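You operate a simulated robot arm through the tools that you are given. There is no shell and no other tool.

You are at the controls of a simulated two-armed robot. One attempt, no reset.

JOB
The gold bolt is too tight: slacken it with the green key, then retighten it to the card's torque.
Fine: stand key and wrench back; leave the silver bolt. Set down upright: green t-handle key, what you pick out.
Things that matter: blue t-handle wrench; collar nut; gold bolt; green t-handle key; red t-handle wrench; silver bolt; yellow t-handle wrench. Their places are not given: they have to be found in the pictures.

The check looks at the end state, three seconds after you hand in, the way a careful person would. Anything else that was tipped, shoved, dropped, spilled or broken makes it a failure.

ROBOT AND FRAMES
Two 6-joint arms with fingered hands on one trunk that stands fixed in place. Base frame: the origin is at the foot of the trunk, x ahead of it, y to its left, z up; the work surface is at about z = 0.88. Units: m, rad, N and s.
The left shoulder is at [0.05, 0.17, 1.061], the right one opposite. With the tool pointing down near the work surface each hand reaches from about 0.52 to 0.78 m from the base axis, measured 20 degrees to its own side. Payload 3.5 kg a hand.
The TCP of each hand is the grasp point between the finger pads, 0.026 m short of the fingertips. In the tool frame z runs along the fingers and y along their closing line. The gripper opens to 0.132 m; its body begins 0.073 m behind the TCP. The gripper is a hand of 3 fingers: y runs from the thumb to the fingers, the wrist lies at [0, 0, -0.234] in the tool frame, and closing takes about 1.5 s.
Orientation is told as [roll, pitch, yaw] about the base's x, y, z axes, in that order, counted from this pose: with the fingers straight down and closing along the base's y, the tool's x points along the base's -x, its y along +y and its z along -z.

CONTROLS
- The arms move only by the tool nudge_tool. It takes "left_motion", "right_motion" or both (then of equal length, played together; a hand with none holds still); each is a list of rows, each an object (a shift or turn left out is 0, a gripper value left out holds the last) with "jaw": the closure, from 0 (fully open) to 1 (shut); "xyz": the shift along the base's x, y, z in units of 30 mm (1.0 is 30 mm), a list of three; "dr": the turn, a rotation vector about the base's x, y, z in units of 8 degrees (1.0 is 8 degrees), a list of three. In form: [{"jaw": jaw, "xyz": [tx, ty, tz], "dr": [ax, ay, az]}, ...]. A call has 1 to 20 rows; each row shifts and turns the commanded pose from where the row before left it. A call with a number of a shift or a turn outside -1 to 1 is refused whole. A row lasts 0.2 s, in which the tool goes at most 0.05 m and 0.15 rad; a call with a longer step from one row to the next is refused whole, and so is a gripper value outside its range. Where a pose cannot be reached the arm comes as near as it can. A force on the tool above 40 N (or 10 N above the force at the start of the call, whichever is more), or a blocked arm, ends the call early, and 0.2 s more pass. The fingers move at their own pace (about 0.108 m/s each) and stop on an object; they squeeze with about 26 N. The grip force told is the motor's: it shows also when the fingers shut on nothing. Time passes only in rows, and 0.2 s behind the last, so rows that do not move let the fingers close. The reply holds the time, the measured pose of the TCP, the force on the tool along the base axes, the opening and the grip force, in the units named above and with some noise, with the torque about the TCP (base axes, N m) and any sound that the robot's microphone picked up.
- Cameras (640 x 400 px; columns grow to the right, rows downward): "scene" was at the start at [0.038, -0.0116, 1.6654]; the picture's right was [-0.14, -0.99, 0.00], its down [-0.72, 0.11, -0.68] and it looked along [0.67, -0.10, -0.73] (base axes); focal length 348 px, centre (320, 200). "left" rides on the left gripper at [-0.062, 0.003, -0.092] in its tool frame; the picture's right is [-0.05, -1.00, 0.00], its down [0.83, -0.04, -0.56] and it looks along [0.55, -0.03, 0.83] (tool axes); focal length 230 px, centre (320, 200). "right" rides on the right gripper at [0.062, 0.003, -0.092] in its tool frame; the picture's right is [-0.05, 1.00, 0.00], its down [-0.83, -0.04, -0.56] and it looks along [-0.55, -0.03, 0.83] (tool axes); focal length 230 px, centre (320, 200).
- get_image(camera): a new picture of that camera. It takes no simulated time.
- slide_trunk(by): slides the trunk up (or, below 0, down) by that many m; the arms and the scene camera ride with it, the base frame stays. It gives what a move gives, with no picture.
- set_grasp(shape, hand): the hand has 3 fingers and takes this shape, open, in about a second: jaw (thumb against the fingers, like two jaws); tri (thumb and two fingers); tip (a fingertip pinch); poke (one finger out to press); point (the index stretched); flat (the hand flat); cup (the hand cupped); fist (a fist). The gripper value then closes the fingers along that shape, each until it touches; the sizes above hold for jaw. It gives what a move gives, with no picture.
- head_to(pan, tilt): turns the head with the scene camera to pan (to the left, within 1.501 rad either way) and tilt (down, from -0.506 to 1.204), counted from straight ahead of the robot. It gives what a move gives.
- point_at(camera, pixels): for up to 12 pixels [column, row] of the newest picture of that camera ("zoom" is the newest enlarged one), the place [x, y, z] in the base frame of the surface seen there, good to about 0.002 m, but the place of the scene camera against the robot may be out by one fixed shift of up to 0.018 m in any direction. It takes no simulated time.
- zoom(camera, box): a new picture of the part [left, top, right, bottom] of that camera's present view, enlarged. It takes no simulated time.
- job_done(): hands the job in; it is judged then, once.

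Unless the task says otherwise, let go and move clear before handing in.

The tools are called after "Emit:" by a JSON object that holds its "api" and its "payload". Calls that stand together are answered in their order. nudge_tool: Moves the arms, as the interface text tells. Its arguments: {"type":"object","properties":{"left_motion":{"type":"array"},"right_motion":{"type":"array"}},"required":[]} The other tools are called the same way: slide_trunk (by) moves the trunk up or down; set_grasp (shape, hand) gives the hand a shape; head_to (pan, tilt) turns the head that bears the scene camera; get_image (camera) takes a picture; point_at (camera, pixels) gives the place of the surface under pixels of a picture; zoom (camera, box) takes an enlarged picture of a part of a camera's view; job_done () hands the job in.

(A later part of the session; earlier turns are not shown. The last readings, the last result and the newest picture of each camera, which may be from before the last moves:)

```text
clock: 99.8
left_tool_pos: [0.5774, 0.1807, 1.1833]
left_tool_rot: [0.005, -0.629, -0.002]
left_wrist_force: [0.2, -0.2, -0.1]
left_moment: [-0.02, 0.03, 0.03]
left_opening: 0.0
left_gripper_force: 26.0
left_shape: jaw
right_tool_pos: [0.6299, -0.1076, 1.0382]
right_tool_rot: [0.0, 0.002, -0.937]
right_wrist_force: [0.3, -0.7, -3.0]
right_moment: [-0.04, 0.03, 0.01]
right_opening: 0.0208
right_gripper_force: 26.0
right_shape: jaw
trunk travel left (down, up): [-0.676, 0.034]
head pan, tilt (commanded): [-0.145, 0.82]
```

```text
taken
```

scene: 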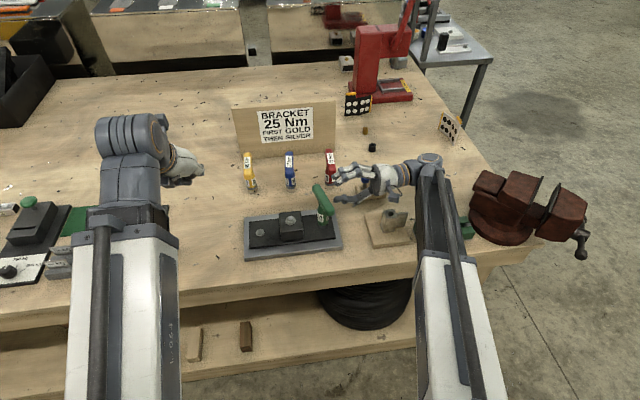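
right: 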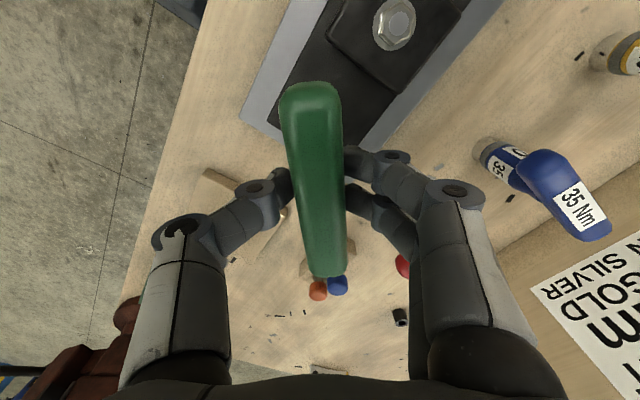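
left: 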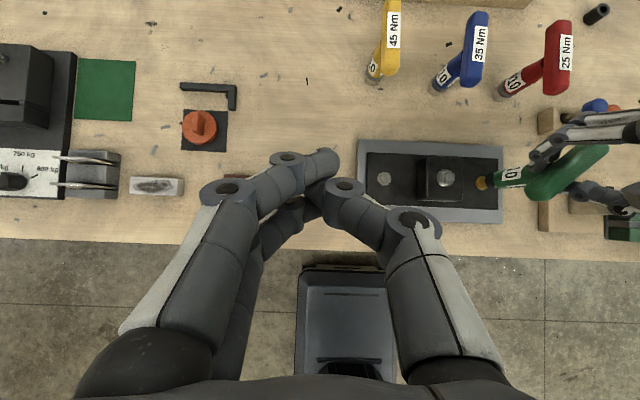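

Reached hand yaw -53.7°, key lifted. I'll check its lower end against the bolt in the left view.

Emit:
{"api": "zoom", "payload": {"camera": "left", "box": [468, 145, 548, 205]}}

Emit:
{"api": "point_at", "payload": {"camera": "zoom", "pixels": [[170, 295], [185, 290], [210, 285], [250, 270], [290, 262], [340, 250], [380, 242], [110, 310], [100, 330], [125, 285], [120, 305]]}}

```text
6.67 times, centred on (508, 175) of left
```

zoom: 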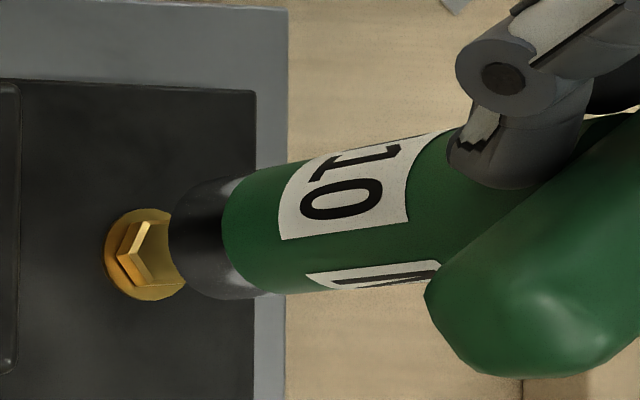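

```text
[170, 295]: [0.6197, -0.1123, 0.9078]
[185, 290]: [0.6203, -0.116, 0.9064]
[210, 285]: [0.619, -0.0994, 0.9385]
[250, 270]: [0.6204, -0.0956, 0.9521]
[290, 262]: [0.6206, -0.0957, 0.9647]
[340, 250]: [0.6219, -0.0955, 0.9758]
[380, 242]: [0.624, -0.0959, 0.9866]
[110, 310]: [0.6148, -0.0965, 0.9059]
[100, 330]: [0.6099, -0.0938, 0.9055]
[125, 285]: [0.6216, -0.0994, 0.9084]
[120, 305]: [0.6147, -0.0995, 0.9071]
```

Projected straight down, the socket axis lands within about 1.3 mm (+x) of the flange centre. I'll correct and lower with force checks.

Emit:
{"api": "nudge_tool", "payload": {"right_motion": [{"xyz": [-0.035, 0, -0.3]}, {"xyz": [0, 0, -0.2]}, {"xyz": [0, 0, -0.1]}, {"xyz": [0, 0, -0.1]}, {"xyz": [0, 0, -0.1]}, {"xyz": [0, 0, -0.06]}, {}]}}

Emit:
{"api": "zoom", "payload": {"camera": "left", "box": [468, 145, 548, 205]}}

```text
clock: 101.4
left_tool_pos: [0.5773, 0.18, 1.1836]
left_tool_rot: [0.004, -0.631, 0.0]
left_wrist_force: [-0.1, 0.5, -0.5]
left_moment: [0.0, -0.05, 0.02]
left_opening: 0.0
left_gripper_force: 25.9
left_shape: jaw
right_tool_pos: [0.6288, -0.1067, 1.0118]
right_tool_rot: [0.001, -0.002, -0.933]
right_wrist_force: [0.4, 2.7, 5.0]
right_moment: [-0.03, -0.02, 0.0]
right_opening: 0.0208
right_gripper_force: 26.2
right_shape: jaw
trunk travel left (down, up): [-0.676, 0.034]
head pan, tilt (commanded): [-0.145, 0.82]
```

```text
6.67 times, centred on (508, 175) of left
```

zoom: 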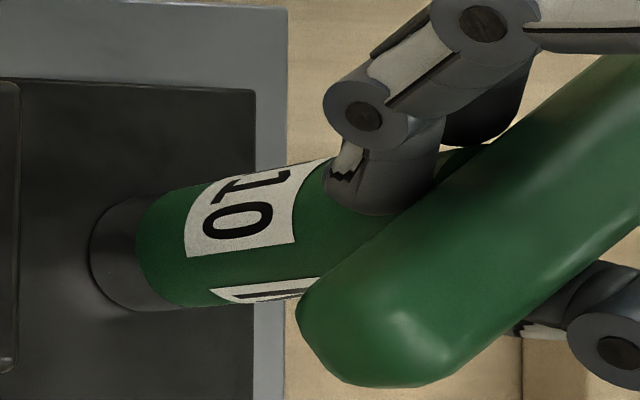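

Seated again at bar yaw ≈ -53°. I'll test the counter-clockwise torque with this full upright pinch, in 4° steps.

Emit:
{"api": "nudge_tool", "payload": {"right_motion": [{"dr": [0, 0, 0.4]}, {"dr": [0, 0, 0.4]}, {"dr": [0, 0, 0.4]}, {"dr": [0, 0, 0.4]}, {}]}}

Emit:
{"api": "get_image", "payload": {"camera": "right"}}

Emit:
{"api": "zoom", "payload": {"camera": "left", "box": [468, 145, 548, 205]}}

```text
clock: 102.6
left_tool_pos: [0.5766, 0.1793, 1.1844]
left_tool_rot: [0.006, -0.63, -0.001]
left_wrist_force: [0.0, -0.8, 0.8]
left_moment: [0.04, -0.02, -0.02]
left_opening: 0.0
left_gripper_force: 26.0
left_shape: jaw
right_tool_pos: [0.6289, -0.1071, 1.0127]
right_tool_rot: [-0.001, -0.001, -0.712]
right_wrist_force: [-0.2, -0.7, -0.4]
right_moment: [-0.08, 0.03, -0.28]
right_opening: 0.0209
right_gripper_force: 25.6
right_shape: jaw
trunk travel left (down, up): [-0.676, 0.034]
head pan, tilt (commanded): [-0.145, 0.82]
```

```text
taken
```

right: 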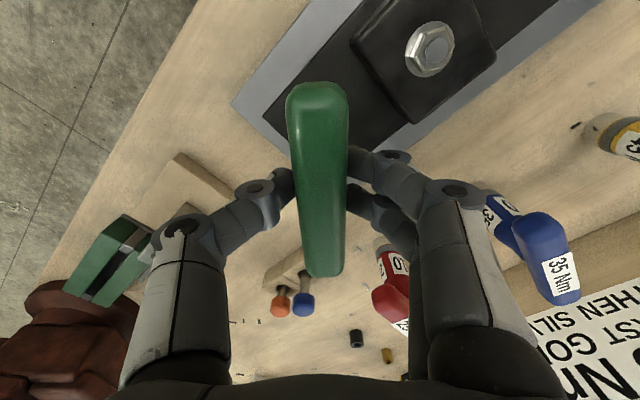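

```text
6.67 times, centred on (508, 175) of left
```

zoom: 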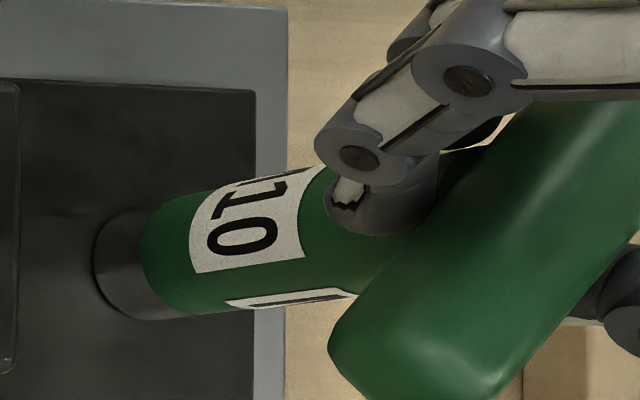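

Moment -0.28 N m now, the bar following with little lag. Continue.

Emit:
{"api": "nudge_tool", "payload": {"right_motion": [{"xyz": [0, 0, -0.03], "dr": [0, 0, 0.3]}, {"dr": [0, 0, 0.3]}, {}]}}

Emit:
{"api": "get_image", "payload": {"camera": "right"}}

Emit:
{"api": "zoom", "payload": {"camera": "left", "box": [468, 145, 548, 205]}}

```text
clock: 103.4
left_tool_pos: [0.5766, 0.1805, 1.1839]
left_tool_rot: [0.007, -0.63, -0.001]
left_wrist_force: [1.0, 0.6, 0.6]
left_moment: [0.01, 0.01, -0.03]
left_opening: 0.0
left_gripper_force: 26.3
left_shape: jaw
right_tool_pos: [0.6265, -0.1077, 1.0116]
right_tool_rot: [0.0, -0.003, -0.627]
right_wrist_force: [0.0, 0.9, 8.5]
right_moment: [-0.03, 0.01, -0.39]
right_opening: 0.0213
right_gripper_force: 26.0
right_shape: jaw
trunk travel left (down, up): [-0.676, 0.034]
head pan, tilt (commanded): [-0.145, 0.82]
```

```text
taken
```

right: 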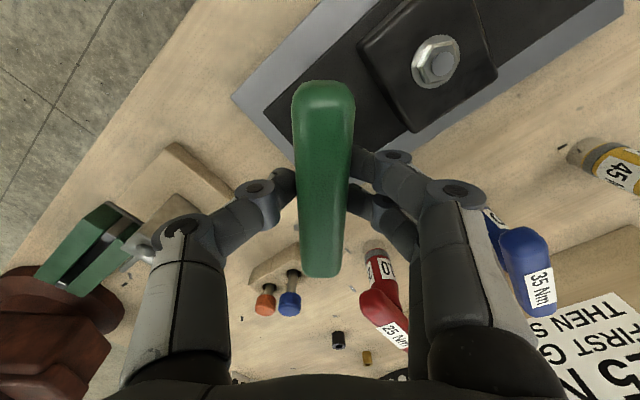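

```text
6.67 times, centred on (508, 175) of left
```

zoom: 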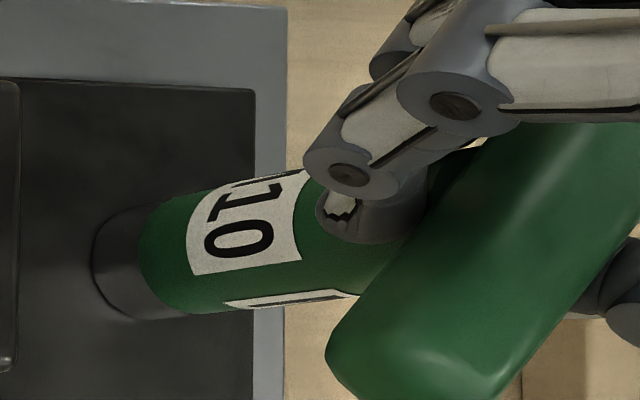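

The bar stops following at -0.39 N m (label unchanged), so the pinch isn't enough. I'll unwind, open to 70 mm in place, and turn the hand about 48° so thumb and fingers bear inboard on opposite sides of the bar as a fork.

Emit:
{"api": "nudge_tool", "payload": {"right_motion": [{"dr": [0, 0, -0.4]}, {"dr": [0, 0, -0.4]}, {"dr": [0, 0, -0.2], "xyz": [0, 0, 0.03]}, {"jaw": 0.85}, {"jaw": 0.78}, {"jaw": 0.7}, {"jaw": 0.6}, {"jaw": 0.47}, {}]}}

Emit:
{"api": "get_image", "payload": {"camera": "right"}}

Emit:
{"api": "point_at", "payload": {"camera": "right", "pixels": [[316, 100], [318, 130], [320, 160], [321, 200], [322, 240], [323, 265]]}}

```text
clock: 105.4
left_tool_pos: [0.5766, 0.1794, 1.1834]
left_tool_rot: [0.004, -0.63, -0.001]
left_wrist_force: [-0.6, -0.9, 0.5]
left_moment: [0.02, -0.02, -0.02]
left_opening: 0.0
left_gripper_force: 26.0
left_shape: jaw
right_tool_pos: [0.629, -0.1084, 1.0128]
right_tool_rot: [0.0, 0.0, -0.767]
right_wrist_force: [0.7, 0.4, 0.3]
right_moment: [0.06, 0.03, -0.03]
right_opening: 0.0691
right_gripper_force: 0.1
right_shape: jaw
trunk travel left (down, up): [-0.676, 0.034]
head pan, tilt (commanded): [-0.145, 0.82]
```

```text
taken
```

right: 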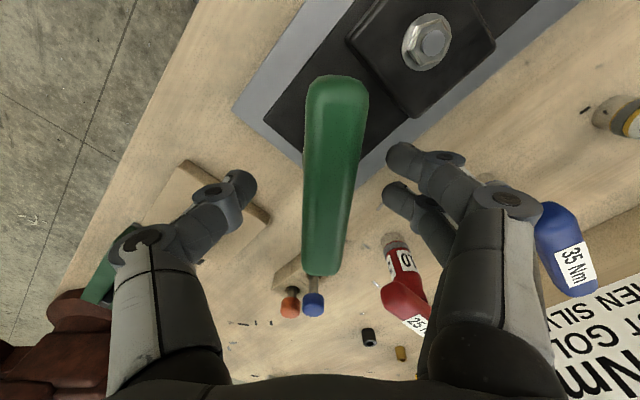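

```text
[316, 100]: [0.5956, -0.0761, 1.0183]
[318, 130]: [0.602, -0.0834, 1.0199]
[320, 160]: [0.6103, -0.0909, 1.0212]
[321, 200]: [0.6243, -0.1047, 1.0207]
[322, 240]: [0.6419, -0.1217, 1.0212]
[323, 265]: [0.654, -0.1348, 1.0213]
```

Opened to 69 mm; the key stays put. Now rotate the hand +36° with a small shift and check contact.

Emit:
{"api": "nudge_tool", "payload": {"right_motion": [{"xyz": [0.05, 0.06, 0], "dr": [0, 0, 0.8]}, {"xyz": [0.05, 0.06, 0], "dr": [0, 0, 0.9]}, {"xyz": [0.04, 0.06, 0], "dr": [0, 0, 0.9]}, {"dr": [0, 0, 0.9]}, {"dr": [0, 0, 0.9]}, {}]}}

Emit:
{"api": "get_image", "payload": {"camera": "right"}}

```text
clock: 106.8
left_tool_pos: [0.5762, 0.1798, 1.1833]
left_tool_rot: [0.005, -0.631, -0.003]
left_wrist_force: [0.4, 0.2, 0.5]
left_moment: [0.0, 0.01, -0.01]
left_opening: 0.0
left_gripper_force: 26.4
left_shape: jaw
right_tool_pos: [0.6325, -0.1027, 1.012]
right_tool_rot: [0.0, 0.0, -0.151]
right_wrist_force: [0.9, -0.6, 0.6]
right_moment: [0.01, 0.03, 0.04]
right_opening: 0.0694
right_gripper_force: 0.0
right_shape: jaw
trunk travel left (down, up): [-0.676, 0.034]
head pan, tilt (commanded): [-0.145, 0.82]
```

```text
taken
```

right: 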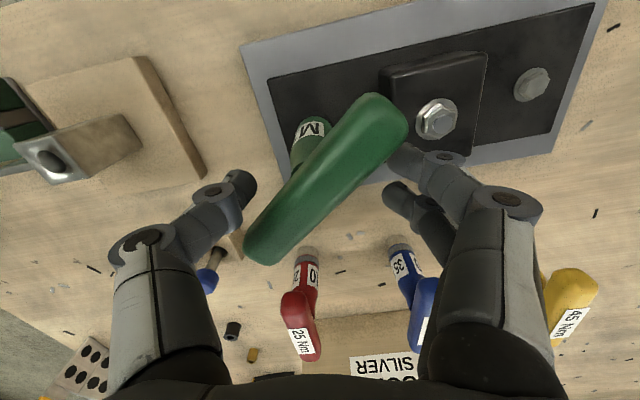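

Approaching: finger (400,158) close to the bar's lower right side, thumb (242,185) above its left end. Rotate further in small steps.

Emit:
{"api": "nudge_tool", "payload": {"right_motion": [{"dr": [0, 0, 0.5]}, {"dr": [0, 0, 0.5]}, {}]}}

Emit:
{"api": "get_image", "payload": {"camera": "right"}}

```text
clock: 107.6
left_tool_pos: [0.5776, 0.1803, 1.1836]
left_tool_rot: [0.006, -0.63, -0.001]
left_wrist_force: [0.4, 0.0, 0.1]
left_moment: [0.0, 0.0, 0.0]
left_opening: 0.0
left_gripper_force: 26.6
left_shape: jaw
right_tool_pos: [0.6328, -0.1012, 1.013]
right_tool_rot: [0.0, 0.001, -0.013]
right_wrist_force: [-0.4, 1.5, 0.1]
right_moment: [0.0, 0.01, 0.01]
right_opening: 0.0691
right_gripper_force: 0.1
right_shape: jaw
trunk travel left (down, up): [-0.676, 0.034]
head pan, tilt (commanded): [-0.145, 0.82]
```

```text
taken
```

right: 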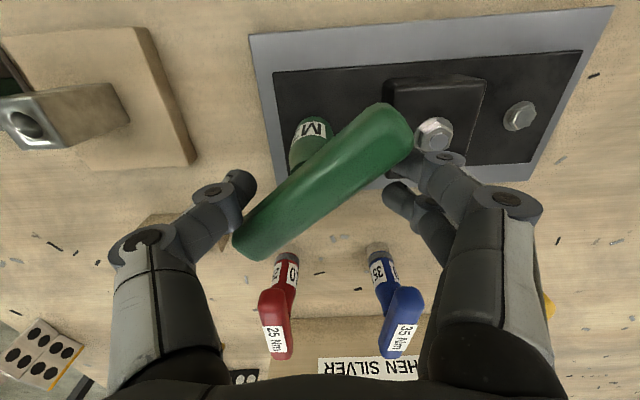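

Emit:
{"api": "nudge_tool", "payload": {"right_motion": [{"dr": [0, 0, 0.4]}, {"dr": [0, 0, 0.4]}, {}]}}

Emit:
{"api": "get_image", "payload": {"camera": "right"}}

```text
clock: 108.4
left_tool_pos: [0.5778, 0.1799, 1.1834]
left_tool_rot: [0.005, -0.63, -0.003]
left_wrist_force: [0.0, 0.0, -0.1]
left_moment: [0.0, 0.0, -0.01]
left_opening: 0.0001
left_gripper_force: 25.4
left_shape: jaw
right_tool_pos: [0.6325, -0.1001, 1.0127]
right_tool_rot: [0.0, -0.001, 0.099]
right_wrist_force: [-1.0, -0.5, -0.2]
right_moment: [0.0, 0.01, -0.05]
right_opening: 0.0696
right_gripper_force: 0.1
right_shape: jaw
trunk travel left (down, up): [-0.676, 0.034]
head pan, tilt (commanded): [-0.145, 0.82]
```

```text
taken
```

right: 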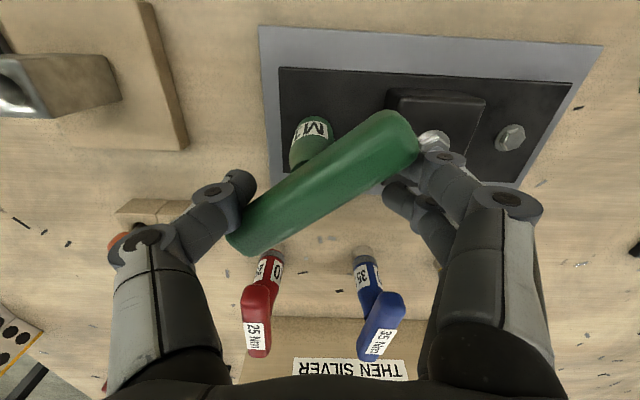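

Light contact begins (-0.05 N m). Continue turning.

Emit:
{"api": "nudge_tool", "payload": {"right_motion": [{"dr": [0, 0, 0.4]}, {"dr": [0, 0, 0.4]}, {"dr": [0, 0, 0.4]}, {}]}}

Emit:
{"api": "get_image", "payload": {"camera": "right"}}

```text
clock: 109.4
left_tool_pos: [0.5765, 0.18, 1.183]
left_tool_rot: [0.005, -0.631, -0.002]
left_wrist_force: [-0.7, 0.3, 0.4]
left_moment: [-0.02, -0.06, 0.02]
left_opening: 0.0001
left_gripper_force: 25.9
left_shape: jaw
right_tool_pos: [0.6331, -0.1021, 1.0111]
right_tool_rot: [-0.001, 0.0, 0.268]
right_wrist_force: [-0.9, -0.4, -0.8]
right_moment: [0.01, 0.02, -0.24]
right_opening: 0.0703
right_gripper_force: 0.1
right_shape: jaw
trunk travel left (down, up): [-0.676, 0.034]
head pan, tilt (commanded): [-0.145, 0.82]
```

```text
taken
```

right: 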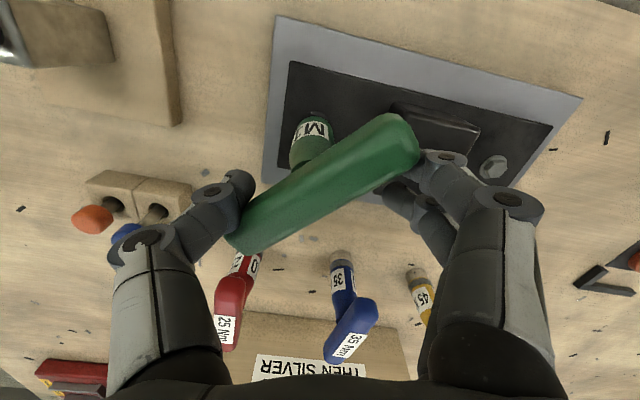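

Both sides bear now (-0.24 N m, negligible net force). Continue in small steps, watching moment.

Emit:
{"api": "nudge_tool", "payload": {"right_motion": [{"dr": [0, 0, 0.3]}, {"dr": [0, 0, 0.3]}, {}]}}

Emit:
{"api": "get_image", "payload": {"camera": "right"}}

Emit:
{"api": "zoom", "payload": {"camera": "left", "box": [460, 110, 640, 230]}}

```text
clock: 110.2
left_tool_pos: [0.5762, 0.1793, 1.1829]
left_tool_rot: [0.005, -0.63, -0.002]
left_wrist_force: [-0.6, -0.8, 0.2]
left_moment: [0.01, 0.02, -0.02]
left_opening: 0.0
left_gripper_force: 26.3
left_shape: jaw
right_tool_pos: [0.6331, -0.0998, 1.012]
right_tool_rot: [-0.001, -0.001, 0.35]
right_wrist_force: [-1.0, -0.4, -1.8]
right_moment: [0.02, -0.05, -0.36]
right_opening: 0.0708
right_gripper_force: 0.0
right_shape: jaw
trunk travel left (down, up): [-0.676, 0.034]
head pan, tilt (commanded): [-0.145, 0.82]
```

```text
taken
```

right: 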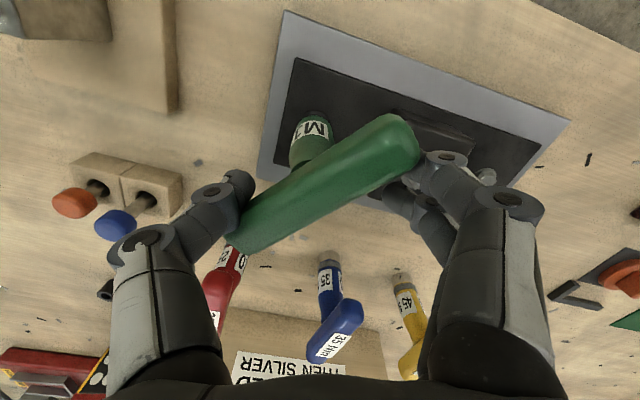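

```text
3.33 times, centred on (550, 170) of left
```

zoom: 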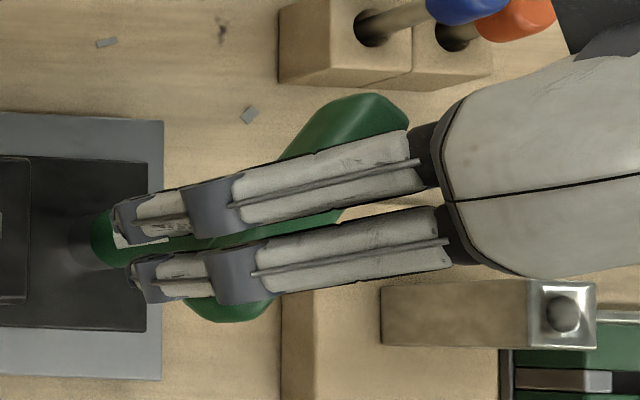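

Moment -0.36 N m and still holding. Continue.

Emit:
{"api": "nudge_tool", "payload": {"right_motion": [{"dr": [0, 0, 0.3]}, {"dr": [0, 0, 0.3]}, {}]}}

Emit:
{"api": "get_image", "payload": {"camera": "right"}}

```text
clock: 111.0
left_tool_pos: [0.5778, 0.1804, 1.1837]
left_tool_rot: [0.006, -0.631, -0.001]
left_wrist_force: [0.3, 0.0, 0.1]
left_moment: [0.01, 0.0, -0.05]
left_opening: 0.0
left_gripper_force: 26.0
left_shape: jaw
right_tool_pos: [0.632, -0.1015, 1.0119]
right_tool_rot: [0.0, 0.001, 0.436]
right_wrist_force: [-0.4, 0.9, 0.8]
right_moment: [0.0, 0.0, -0.49]
right_opening: 0.0706
right_gripper_force: 0.1
right_shape: jaw
trunk travel left (down, up): [-0.676, 0.034]
head pan, tilt (commanded): [-0.145, 0.82]
```

```text
taken
```

right: 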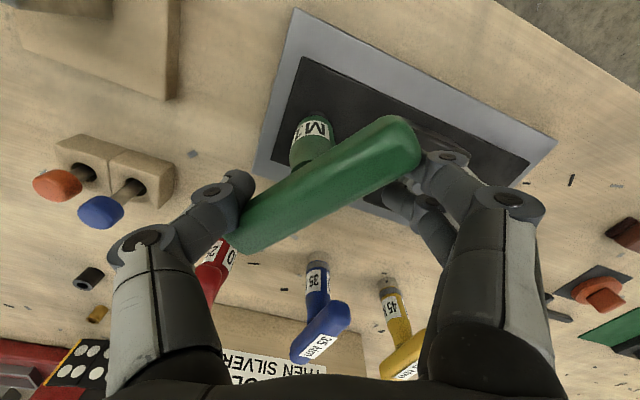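

Moment -0.49 N m and the bar keeps turning with the hand. I'll measure the bar's yaw.

Emit:
{"api": "point_at", "payload": {"camera": "right", "pixels": [[390, 145], [365, 160], [340, 175], [315, 190], [290, 206], [262, 224]]}}

Emit:
{"api": "zoom", "payload": {"camera": "right", "box": [200, 90, 460, 280]}}

```text
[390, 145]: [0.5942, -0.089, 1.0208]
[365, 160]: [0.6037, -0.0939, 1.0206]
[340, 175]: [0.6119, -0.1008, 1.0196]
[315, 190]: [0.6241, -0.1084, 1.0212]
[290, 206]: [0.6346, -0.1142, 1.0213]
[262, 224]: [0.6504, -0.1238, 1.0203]
```

```text
2.11 times, centred on (330, 185) of right
```

zoom: 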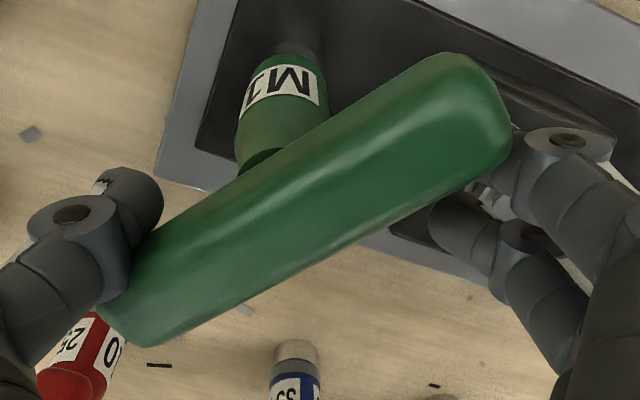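

The bar is now at yaw -32° (from about -53°/-42° with the play taken up), so the bolt seems to be yielding. I'll squeeze slightly (jaw 0.58) to keep the contacts inboard and continue turning.

Emit:
{"api": "nudge_tool", "payload": {"right_motion": [{"jaw": 0.58}, {"dr": [0, 0, 0.3]}, {"dr": [0, 0, 0.3]}, {}]}}

Emit:
{"api": "get_image", "payload": {"camera": "right"}}

```text
clock: 112.0
left_tool_pos: [0.577, 0.1804, 1.184]
left_tool_rot: [0.006, -0.629, -0.002]
left_wrist_force: [0.4, -0.1, -1.0]
left_moment: [0.06, -0.01, -0.04]
left_opening: 0.0
left_gripper_force: 25.6
left_shape: jaw
right_tool_pos: [0.6327, -0.1, 1.0126]
right_tool_rot: [0.001, -0.001, 0.52]
right_wrist_force: [-0.8, 3.8, 2.1]
right_moment: [0.31, 0.03, -0.09]
right_opening: 0.0285
right_gripper_force: 25.9
right_shape: jaw
trunk travel left (down, up): [-0.676, 0.034]
head pan, tilt (commanded): [-0.145, 0.82]
```

```text
taken
```

right: 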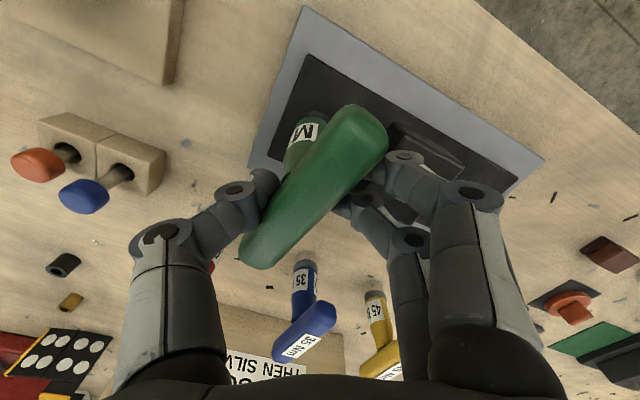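

The grip closed down to 28 mm and the bar turned further counter-clockwise relative to the hand, with the moment dropping to -0.09 N m — the bolt may have broken loose. Measuring.

Emit:
{"api": "point_at", "payload": {"camera": "right", "pixels": [[365, 125], [350, 145], [330, 170], [310, 195], [290, 218], [265, 248]]}}

Emit:
{"api": "zoom", "payload": {"camera": "left", "box": [460, 110, 640, 230]}}

Emit:
{"api": "zoom", "payload": {"camera": "scene", "box": [260, 160, 400, 270]}}

```text
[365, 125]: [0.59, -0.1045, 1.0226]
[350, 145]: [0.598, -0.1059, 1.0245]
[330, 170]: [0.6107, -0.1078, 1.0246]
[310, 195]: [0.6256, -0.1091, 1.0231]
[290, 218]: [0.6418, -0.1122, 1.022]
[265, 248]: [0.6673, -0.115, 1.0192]
```

```text
3.33 times, centred on (550, 170) of left
```

zoom: 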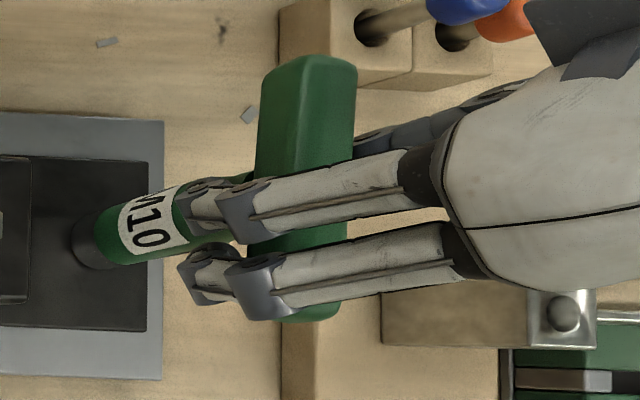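

```text
3.64 times, centred on (330, 215) of scene
```

zoom: 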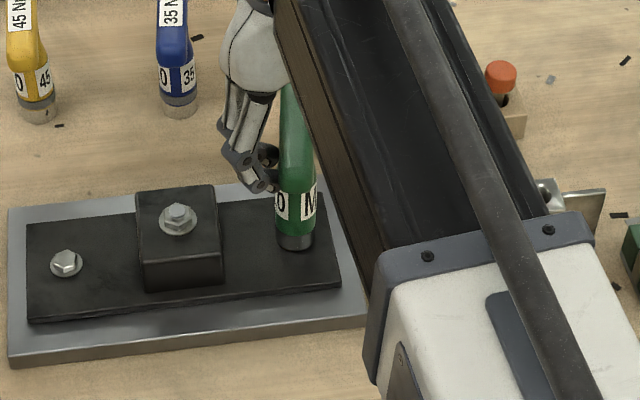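

The bar is at yaw -8° now: about 34° past the end of the free play, with low moment. I'll keep turning and see whether it stays easy.

Emit:
{"api": "nudge_tool", "payload": {"right_motion": [{"dr": [0, 0, 0.4]}, {"dr": [0, 0, 0.4]}, {"dr": [0, 0, 0.4]}, {}]}}

Emit:
{"api": "get_image", "payload": {"camera": "right"}}

Emit:
{"api": "point_at", "payload": {"camera": "right", "pixels": [[365, 125], [350, 145], [330, 170], [310, 195], [290, 218], [265, 248]]}}

```text
clock: 113.0
left_tool_pos: [0.575, 0.1799, 1.1839]
left_tool_rot: [0.003, -0.63, 0.0]
left_wrist_force: [0.3, 0.4, -0.7]
left_moment: [0.02, 0.01, -0.05]
left_opening: 0.0
left_gripper_force: 26.3
left_shape: jaw
right_tool_pos: [0.6328, -0.1001, 1.0117]
right_tool_rot: [0.001, -0.002, 0.686]
right_wrist_force: [-3.6, 5.3, 3.9]
right_moment: [0.34, 0.08, -0.1]
right_opening: 0.0285
right_gripper_force: 25.6
right_shape: jaw
trunk travel left (down, up): [-0.676, 0.034]
head pan, tilt (commanded): [-0.145, 0.82]
```

```text
taken
```

right: 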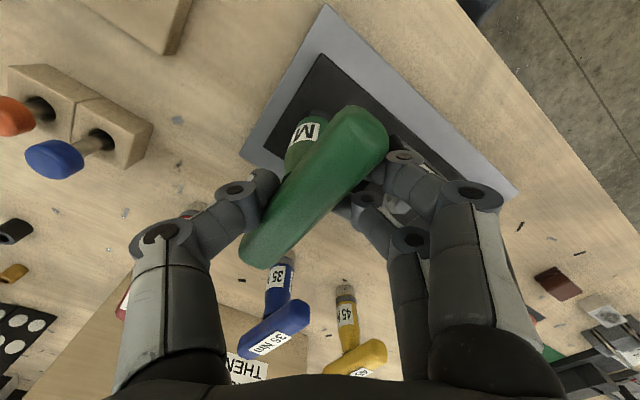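

```text
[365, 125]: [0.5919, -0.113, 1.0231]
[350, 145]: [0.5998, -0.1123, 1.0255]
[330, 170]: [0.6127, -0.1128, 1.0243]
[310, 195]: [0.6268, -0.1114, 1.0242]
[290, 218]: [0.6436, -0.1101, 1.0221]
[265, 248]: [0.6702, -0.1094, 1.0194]
```

The moment stays about -0.1 N m while the bar follows (now +2.6°), so the bolt is loose. I'll turn some 25° more for a clear slackening, easing the side load.

Emit:
{"api": "nudge_tool", "payload": {"right_motion": [{"xyz": [-0.04, 0.03, 0], "dr": [0, 0, 0.5]}, {"xyz": [-0.04, 0.01, 0], "dr": [0, 0, 0.5]}, {"xyz": [-0.03, 0.01, 0], "dr": [0, 0, 0.5]}, {"xyz": [-0.03, 0, 0], "dr": [0, 0, 0.5]}, {"xyz": [-0.03, 0, 0], "dr": [0, 0, 0.5]}, {"xyz": [-0.03, 0, 0], "dr": [0, 0, 0.5]}, {}]}}

Emit:
{"api": "get_image", "payload": {"camera": "right"}}

Emit:
{"api": "point_at", "payload": {"camera": "right", "pixels": [[365, 125], [350, 145], [330, 170], [310, 195], [290, 218], [265, 248]]}}

Emit:
{"api": "zoom", "payload": {"camera": "left", "box": [460, 110, 640, 230]}}

```text
clock: 114.6
left_tool_pos: [0.5767, 0.1803, 1.1843]
left_tool_rot: [0.005, -0.631, -0.002]
left_wrist_force: [0.1, -0.2, 0.1]
left_moment: [-0.03, -0.02, -0.02]
left_opening: 0.0002
left_gripper_force: 25.9
left_shape: jaw
right_tool_pos: [0.6264, -0.1011, 1.0118]
right_tool_rot: [-0.001, 0.0, 1.105]
right_wrist_force: [-0.2, 1.4, -2.6]
right_moment: [0.18, 0.04, -0.02]
right_opening: 0.028
right_gripper_force: 25.7
right_shape: jaw
trunk travel left (down, up): [-0.676, 0.034]
head pan, tilt (commanded): [-0.145, 0.82]
```

```text
taken
```

right: 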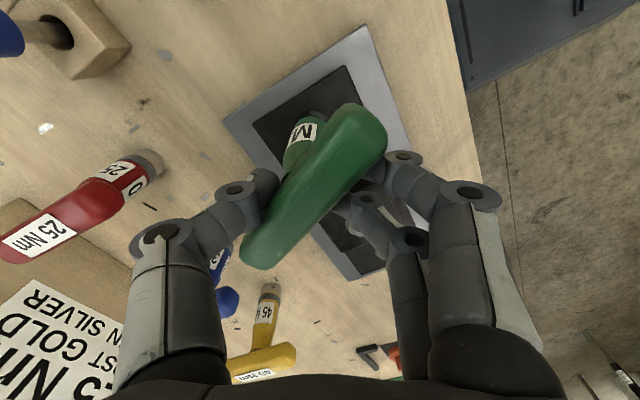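

```text
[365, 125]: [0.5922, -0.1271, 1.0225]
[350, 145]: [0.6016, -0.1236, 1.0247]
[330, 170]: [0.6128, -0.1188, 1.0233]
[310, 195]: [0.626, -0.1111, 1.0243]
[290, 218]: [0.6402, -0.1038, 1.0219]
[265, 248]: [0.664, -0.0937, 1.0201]
```

```text
3.33 times, centred on (550, 170) of left
```

zoom: 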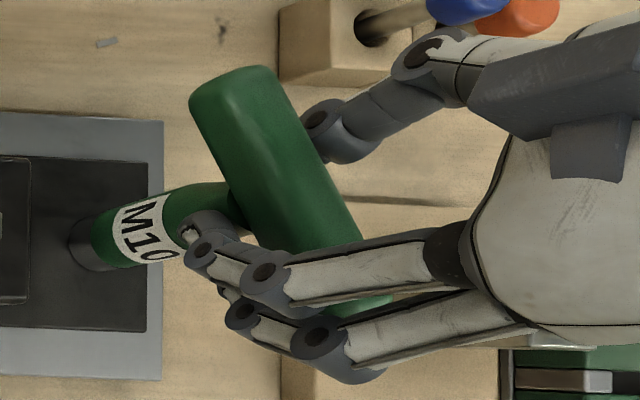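

The bar is at +25° now (about 67° past the play) with almost no moment. I'll open a bit, swing the hand back square to the bar, regrip at its centre and lift it to inspect the bolt.

Emit:
{"api": "nudge_tool", "payload": {"right_motion": [{"jaw": 0.58}, {"jaw": 0.52}, {"jaw": 0.5}, {}, {"dr": [0, 0, -0.8], "xyz": [0.02, -0.03, 0]}, {"dr": [0, 0, -0.8], "xyz": [0.02, -0.03, 0]}, {"dr": [0, 0, -0.8], "xyz": [0.02, -0.03, 0]}, {"dr": [0, 0, -0.8], "xyz": [0.02, -0.03, 0]}, {"dr": [0, 0, -0.8], "xyz": [0.02, -0.03, 0]}, {"dr": [0, 0, -0.8]}, {}]}}

Emit:
{"api": "get_image", "payload": {"camera": "right"}}

```text
clock: 117.0
left_tool_pos: [0.5767, 0.1803, 1.1835]
left_tool_rot: [0.005, -0.631, -0.004]
left_wrist_force: [0.2, -0.2, 0.0]
left_moment: [0.0, 0.02, -0.02]
left_opening: 0.0
left_gripper_force: 25.8
left_shape: jaw
right_tool_pos: [0.6308, -0.105, 1.0107]
right_tool_rot: [0.0, -0.001, 0.433]
right_wrist_force: [-0.3, -0.6, -0.1]
right_moment: [0.04, 0.0, -0.01]
right_opening: 0.065
right_gripper_force: 0.0
right_shape: jaw
trunk travel left (down, up): [-0.676, 0.034]
head pan, tilt (commanded): [-0.145, 0.82]
```

```text
taken
```

right: 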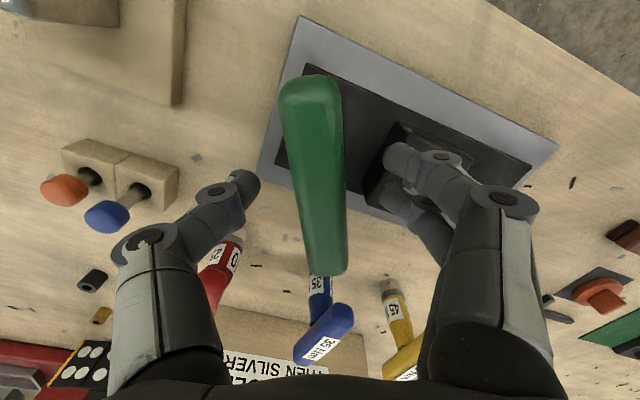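

The hand is square to the bar (cols 295–345). Close and lift the key off.

Emit:
{"api": "nudge_tool", "payload": {"right_motion": [{"jaw": 0.65}, {"jaw": 0.75}, {"jaw": 0.85}, {"jaw": 1.0}, {"jaw": 1.0}, {"jaw": 1.0}, {"xyz": [0, 0, 0.3]}, {"xyz": [0, 0, 0.6]}, {"xyz": [0, 0, 0.7]}, {"xyz": [0, 0, 0.7]}, {}]}}

Emit:
{"api": "get_image", "payload": {"camera": "left"}}

Emit:
{"api": "zoom", "payload": {"camera": "left", "box": [460, 160, 508, 205]}}

Emit:
{"api": "get_image", "payload": {"camera": "right"}}

```text
clock: 119.4
left_tool_pos: [0.5767, 0.1801, 1.1836]
left_tool_rot: [0.004, -0.631, -0.002]
left_wrist_force: [0.3, -0.6, -0.1]
left_moment: [-0.01, -0.04, 0.01]
left_opening: 0.0001
left_gripper_force: 26.5
left_shape: jaw
right_tool_pos: [0.6287, -0.1034, 1.0802]
right_tool_rot: [-0.001, 0.0, 0.435]
right_wrist_force: [-0.3, -0.7, -2.1]
right_moment: [0.0, -0.01, 0.01]
right_opening: 0.0207
right_gripper_force: 25.9
right_shape: jaw
trunk travel left (down, up): [-0.676, 0.034]
head pan, tilt (commanded): [-0.145, 0.82]
```

```text
taken
```

left: 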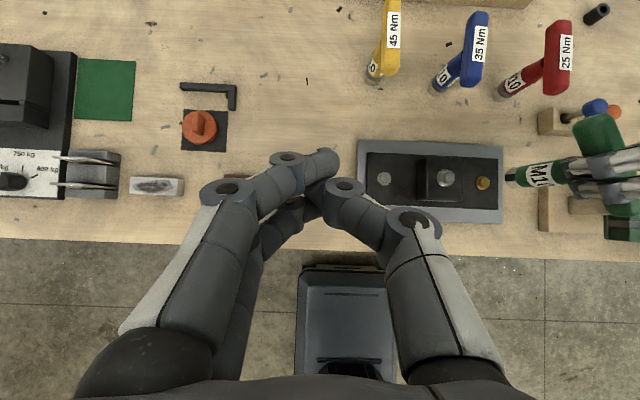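

```text
8.89 times, centred on (484, 182) of left
```

zoom: 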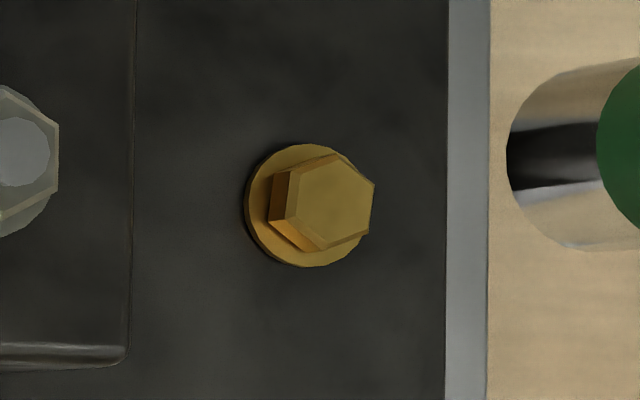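

```text
taken
```

right: 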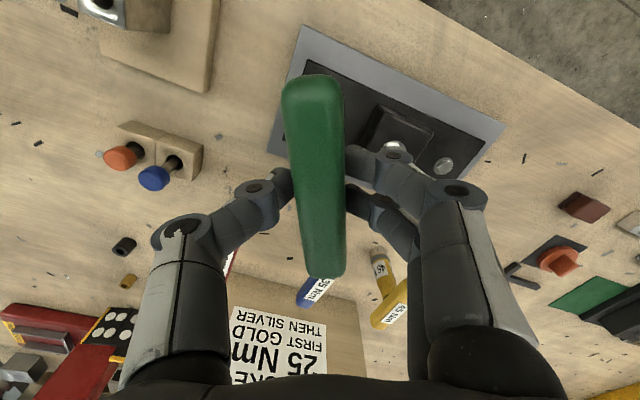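

The gold hex has visibly turned (its edge now runs along x; flats were at 7°, now ≈24° mod 60), so the bolt is slackened by roughly 77°. Next I return the green key: its home is out of the right arm's reach, so I'll stand it on free table left of the plate near (0.60,0.155) and let the left hand take it home. First clear the left hand and carry over.

Emit:
{"api": "nudge_tool", "payload": {"left_motion": [{"xyz": [-0.2, 0.6, -0.1]}, {"xyz": [-0.2, 0.7, -0.1]}, {"xyz": [-0.2, 0.7, -0.1]}, {"xyz": [-0.2, 0.7, -0.1]}, {"xyz": [-0.2, 0.7, -0.1]}, {"xyz": [-0.2, 0.7, -0.1]}, {"xyz": [-0.2, 0.7, -0.1]}, {"xyz": [-0.2, 0.7, -0.1]}, {"xyz": [-0.2, 0.7, -0.1]}, {"xyz": [-0.2, 0.7, -0.1]}, {"xyz": [-0.2, 0.4, -0.1]}, {}], "right_motion": [{"xyz": [0, 0, 0.5]}, {"xyz": [0, 0, 0.6]}, {"xyz": [0, 0, 0.6]}, {"xyz": [-0.05, 0, 0], "dr": [0, 0, -0.3]}, {"xyz": [-0.05, 0.3, 0], "dr": [0, 0, -0.3]}, {"xyz": [-0.05, 0.5, 0], "dr": [0, 0, -0.3]}, {"xyz": [-0.05, 0.6, 0], "dr": [0, 0, -0.3]}, {"xyz": [-0.05, 0.6, 0], "dr": [0, 0, -0.3]}, {"xyz": [-0.1, 0.6, 0], "dr": [0, 0, -0.3]}, {"xyz": [-0.1, 0.6, 0], "dr": [0, 0, -0.3]}, {"xyz": [-0.1, 0.6, 0], "dr": [0, 0, -0.3]}, {}]}}

Emit:
{"api": "get_image", "payload": {"camera": "scene"}}

Emit:
{"api": "get_image", "payload": {"camera": "right"}}

Emit:
{"api": "get_image", "payload": {"camera": "left"}}

```text
clock: 122.0
left_tool_pos: [0.5224, 0.3992, 1.1565]
left_tool_rot: [0.006, -0.631, 0.0]
left_wrist_force: [-0.1, -0.3, -0.4]
left_moment: [-0.01, 0.02, -0.03]
left_opening: 0.0001
left_gripper_force: 25.8
left_shape: jaw
left hand out of reach, approached as far as the arm can: row 2, 3, 4
right_tool_pos: [0.6144, 0.0084, 1.1316]
right_tool_rot: [-0.001, 0.001, 0.096]
right_wrist_force: [0.4, 0.4, -3.0]
right_moment: [-0.01, -0.01, 0.0]
right_opening: 0.0205
right_gripper_force: 26.0
right_shape: jaw
trunk travel left (down, up): [-0.676, 0.034]
head pan, tilt (commanded): [-0.145, 0.82]
```

```text
taken
```

scene: 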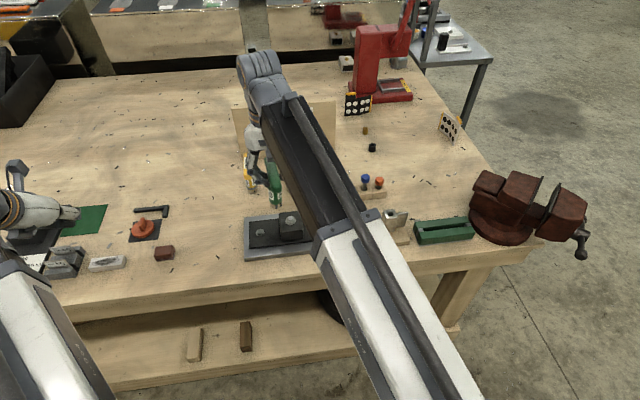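

```text
taken
```

right: 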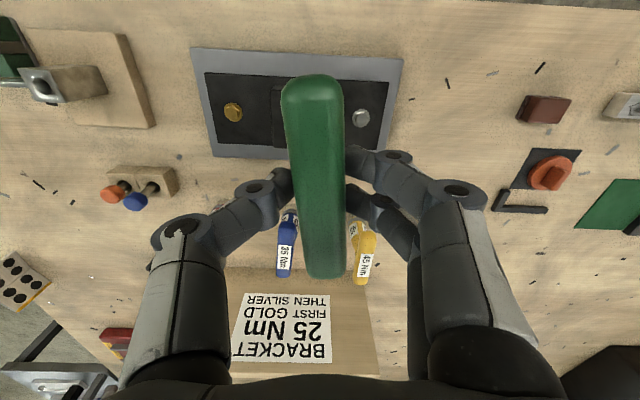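

```text
taken
```

left: 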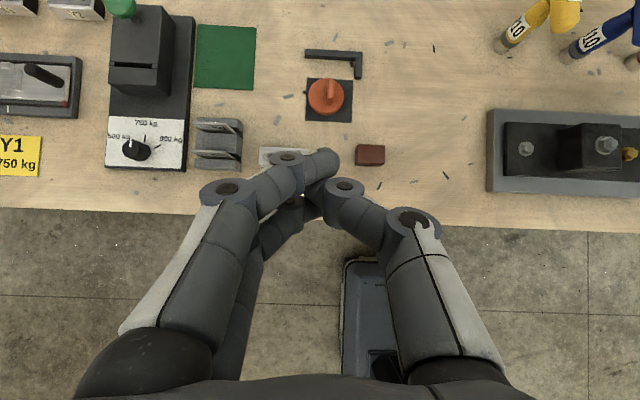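

Path is clear. Continue to (0.60,0.165) and square up the yaw.

Emit:
{"api": "nudge_tool", "payload": {"right_motion": [{"xyz": [-0.07, 0.6, 0], "dr": [0, 0, -0.1]}, {"xyz": [-0.07, 0.75, 0], "dr": [0, 0, -0.1]}, {"xyz": [-0.07, 0.75, 0], "dr": [0, 0, -0.1]}, {"xyz": [-0.07, 0.75, 0], "dr": [0, 0, -0.1]}, {"xyz": [-0.07, 0.75, 0], "dr": [0, 0, -0.1]}, {"xyz": [-0.07, 0.75, 0], "dr": [0, 0, -0.1]}, {"xyz": [-0.07, 0.75, 0], "dr": [0, 0, -0.1]}, {}]}}

Emit:
{"api": "get_image", "payload": {"camera": "right"}}

Emit:
{"api": "get_image", "payload": {"camera": "left"}}

Emit:
{"api": "get_image", "payload": {"camera": "scene"}}

```text
clock: 123.8
left_tool_pos: [0.5226, 0.3997, 1.156]
left_tool_rot: [0.006, -0.631, -0.002]
left_wrist_force: [0.4, -0.5, 0.6]
left_moment: [0.03, 0.04, -0.03]
left_opening: 0.0003
left_gripper_force: 25.6
left_shape: jaw
right_tool_pos: [0.5999, 0.163, 1.1332]
right_tool_rot: [0.001, 0.001, 0.002]
right_wrist_force: [-0.7, 0.0, -2.9]
right_moment: [-0.01, -0.02, -0.02]
right_opening: 0.0207
right_gripper_force: 25.3
right_shape: jaw
trunk travel left (down, up): [-0.676, 0.034]
head pan, tilt (commanded): [-0.145, 0.82]
```

```text
taken
```

right: 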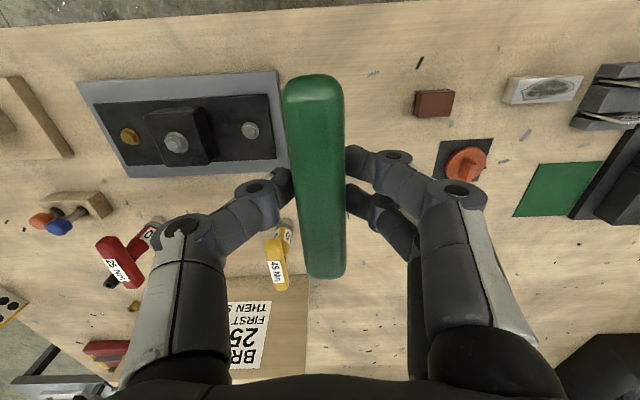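

```text
taken
```

left: 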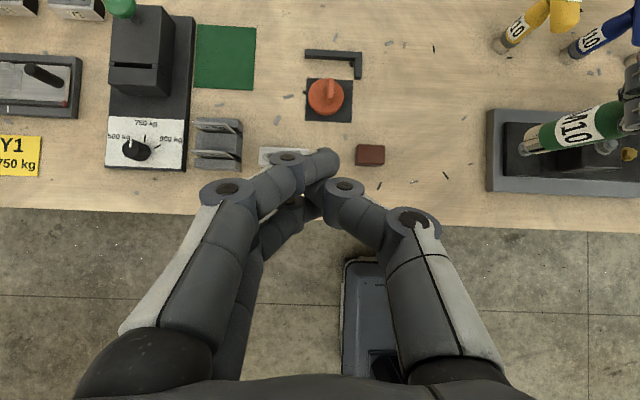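

```text
taken
```

scene: 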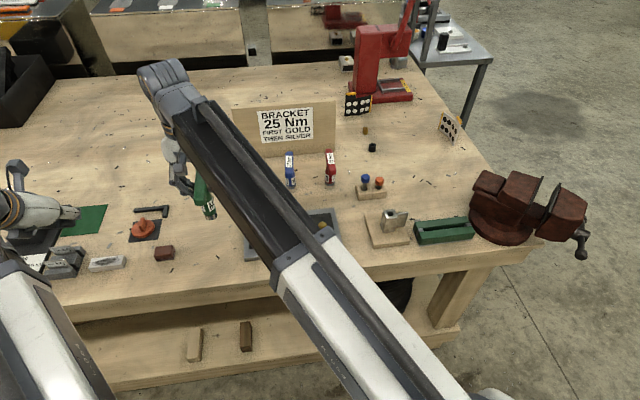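

Lowering the key toward the table, stopping just above.

Emit:
{"api": "nudge_tool", "payload": {"right_motion": [{"xyz": [0, 0, -0.6]}, {"xyz": [0, 0, -0.8]}, {"xyz": [0, 0, -0.8]}, {"xyz": [0, 0, -0.8]}, {"xyz": [0, 0, -0.8]}, {"xyz": [0, 0, -0.6]}, {}]}}

Emit:
{"api": "get_image", "payload": {"camera": "left"}}

Emit:
{"api": "zoom", "payload": {"camera": "left", "box": [430, 50, 590, 170]}}

```text
clock: 125.4
left_tool_pos: [0.5231, 0.3995, 1.1569]
left_tool_rot: [0.006, -0.63, -0.001]
left_wrist_force: [0.2, 0.6, 0.1]
left_moment: [-0.01, 0.02, 0.03]
left_opening: 0.0
left_gripper_force: 25.9
left_shape: jaw
right_tool_pos: [0.5983, 0.1626, 0.9992]
right_tool_rot: [0.0, 0.0, 0.002]
right_wrist_force: [-0.5, 0.4, -2.5]
right_moment: [0.0, -0.02, 0.03]
right_opening: 0.0206
right_gripper_force: 26.0
right_shape: jaw
trunk travel left (down, up): [-0.676, 0.034]
head pan, tilt (commanded): [-0.145, 0.82]
```

```text
taken
```

left: 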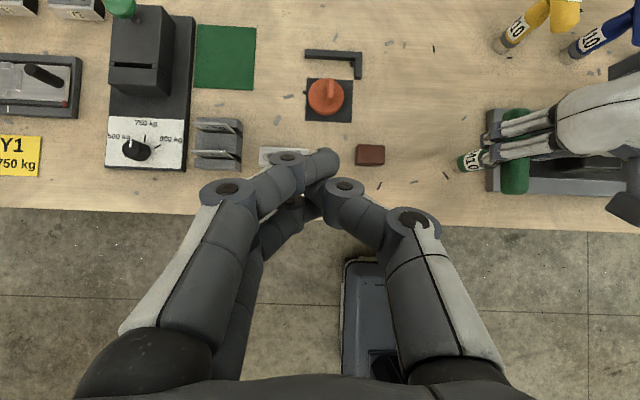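

```text
3.33 times, centred on (510, 110) of left
```

zoom: 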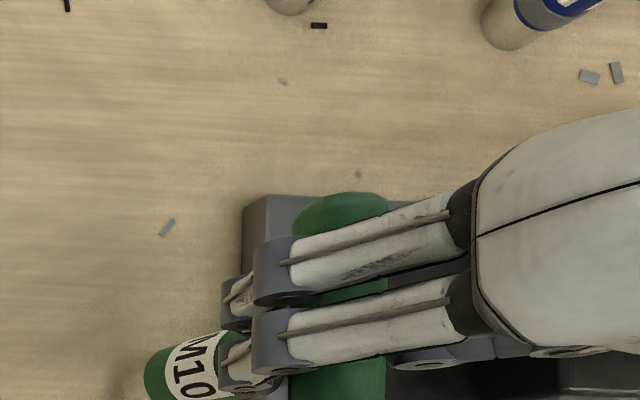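

Clear of the plate. Lower the last millimetres until it touches.

Emit:
{"api": "nudge_tool", "payload": {"right_motion": [{"xyz": [0, 0.05, -0.15]}, {"xyz": [0, 0, -0.15]}, {"xyz": [0, 0, -0.1]}, {"xyz": [0, 0, -0.06]}, {}]}}

```text
clock: 126.6
left_tool_pos: [0.5234, 0.4004, 1.1566]
left_tool_rot: [0.005, -0.63, -0.001]
left_wrist_force: [-0.1, 0.2, 0.1]
left_moment: [-0.01, 0.01, -0.02]
left_opening: 0.0
left_gripper_force: 25.9
left_shape: jaw
right_tool_pos: [0.5983, 0.1637, 0.9857]
right_tool_rot: [0.0, 0.0, 0.002]
right_wrist_force: [0.7, 0.6, 1.1]
right_moment: [0.01, 0.0, -0.01]
right_opening: 0.0205
right_gripper_force: 26.3
right_shape: jaw
trunk travel left (down, up): [-0.676, 0.034]
head pan, tilt (commanded): [-0.145, 0.82]
```

It touches the table (force changed to +1.1 N). One more millimetre, then open gently.

Emit:
{"api": "nudge_tool", "payload": {"right_motion": [{"xyz": [0, 0, -0.03]}, {}, {"jaw": 0.85}, {"jaw": 0.78}, {"jaw": 0.7}, {"jaw": 0.6}, {"jaw": 0.5}, {}]}}

Emit:
{"api": "get_image", "payload": {"camera": "right"}}

Emit:
{"api": "get_image", "payload": {"camera": "left"}}

```text
clock: 128.4
left_tool_pos: [0.523, 0.4009, 1.1562]
left_tool_rot: [0.005, -0.631, -0.002]
left_wrist_force: [0.0, -0.9, -0.8]
left_moment: [0.01, -0.02, -0.01]
left_opening: 0.0
left_gripper_force: 26.3
left_shape: jaw
right_tool_pos: [0.5974, 0.164, 0.9864]
right_tool_rot: [-0.001, 0.0, 0.001]
right_wrist_force: [0.5, 0.7, 0.2]
right_moment: [-0.04, -0.01, -0.01]
right_opening: 0.0653
right_gripper_force: 0.0
right_shape: jaw
trunk travel left (down, up): [-0.676, 0.034]
head pan, tilt (commanded): [-0.145, 0.82]
```

```text
taken
```

right: 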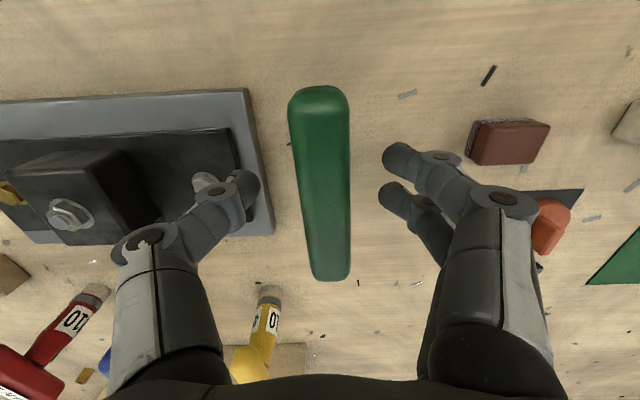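

```text
taken
```

left: 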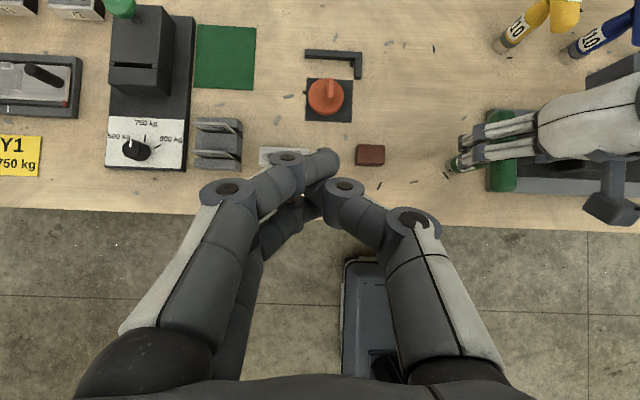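

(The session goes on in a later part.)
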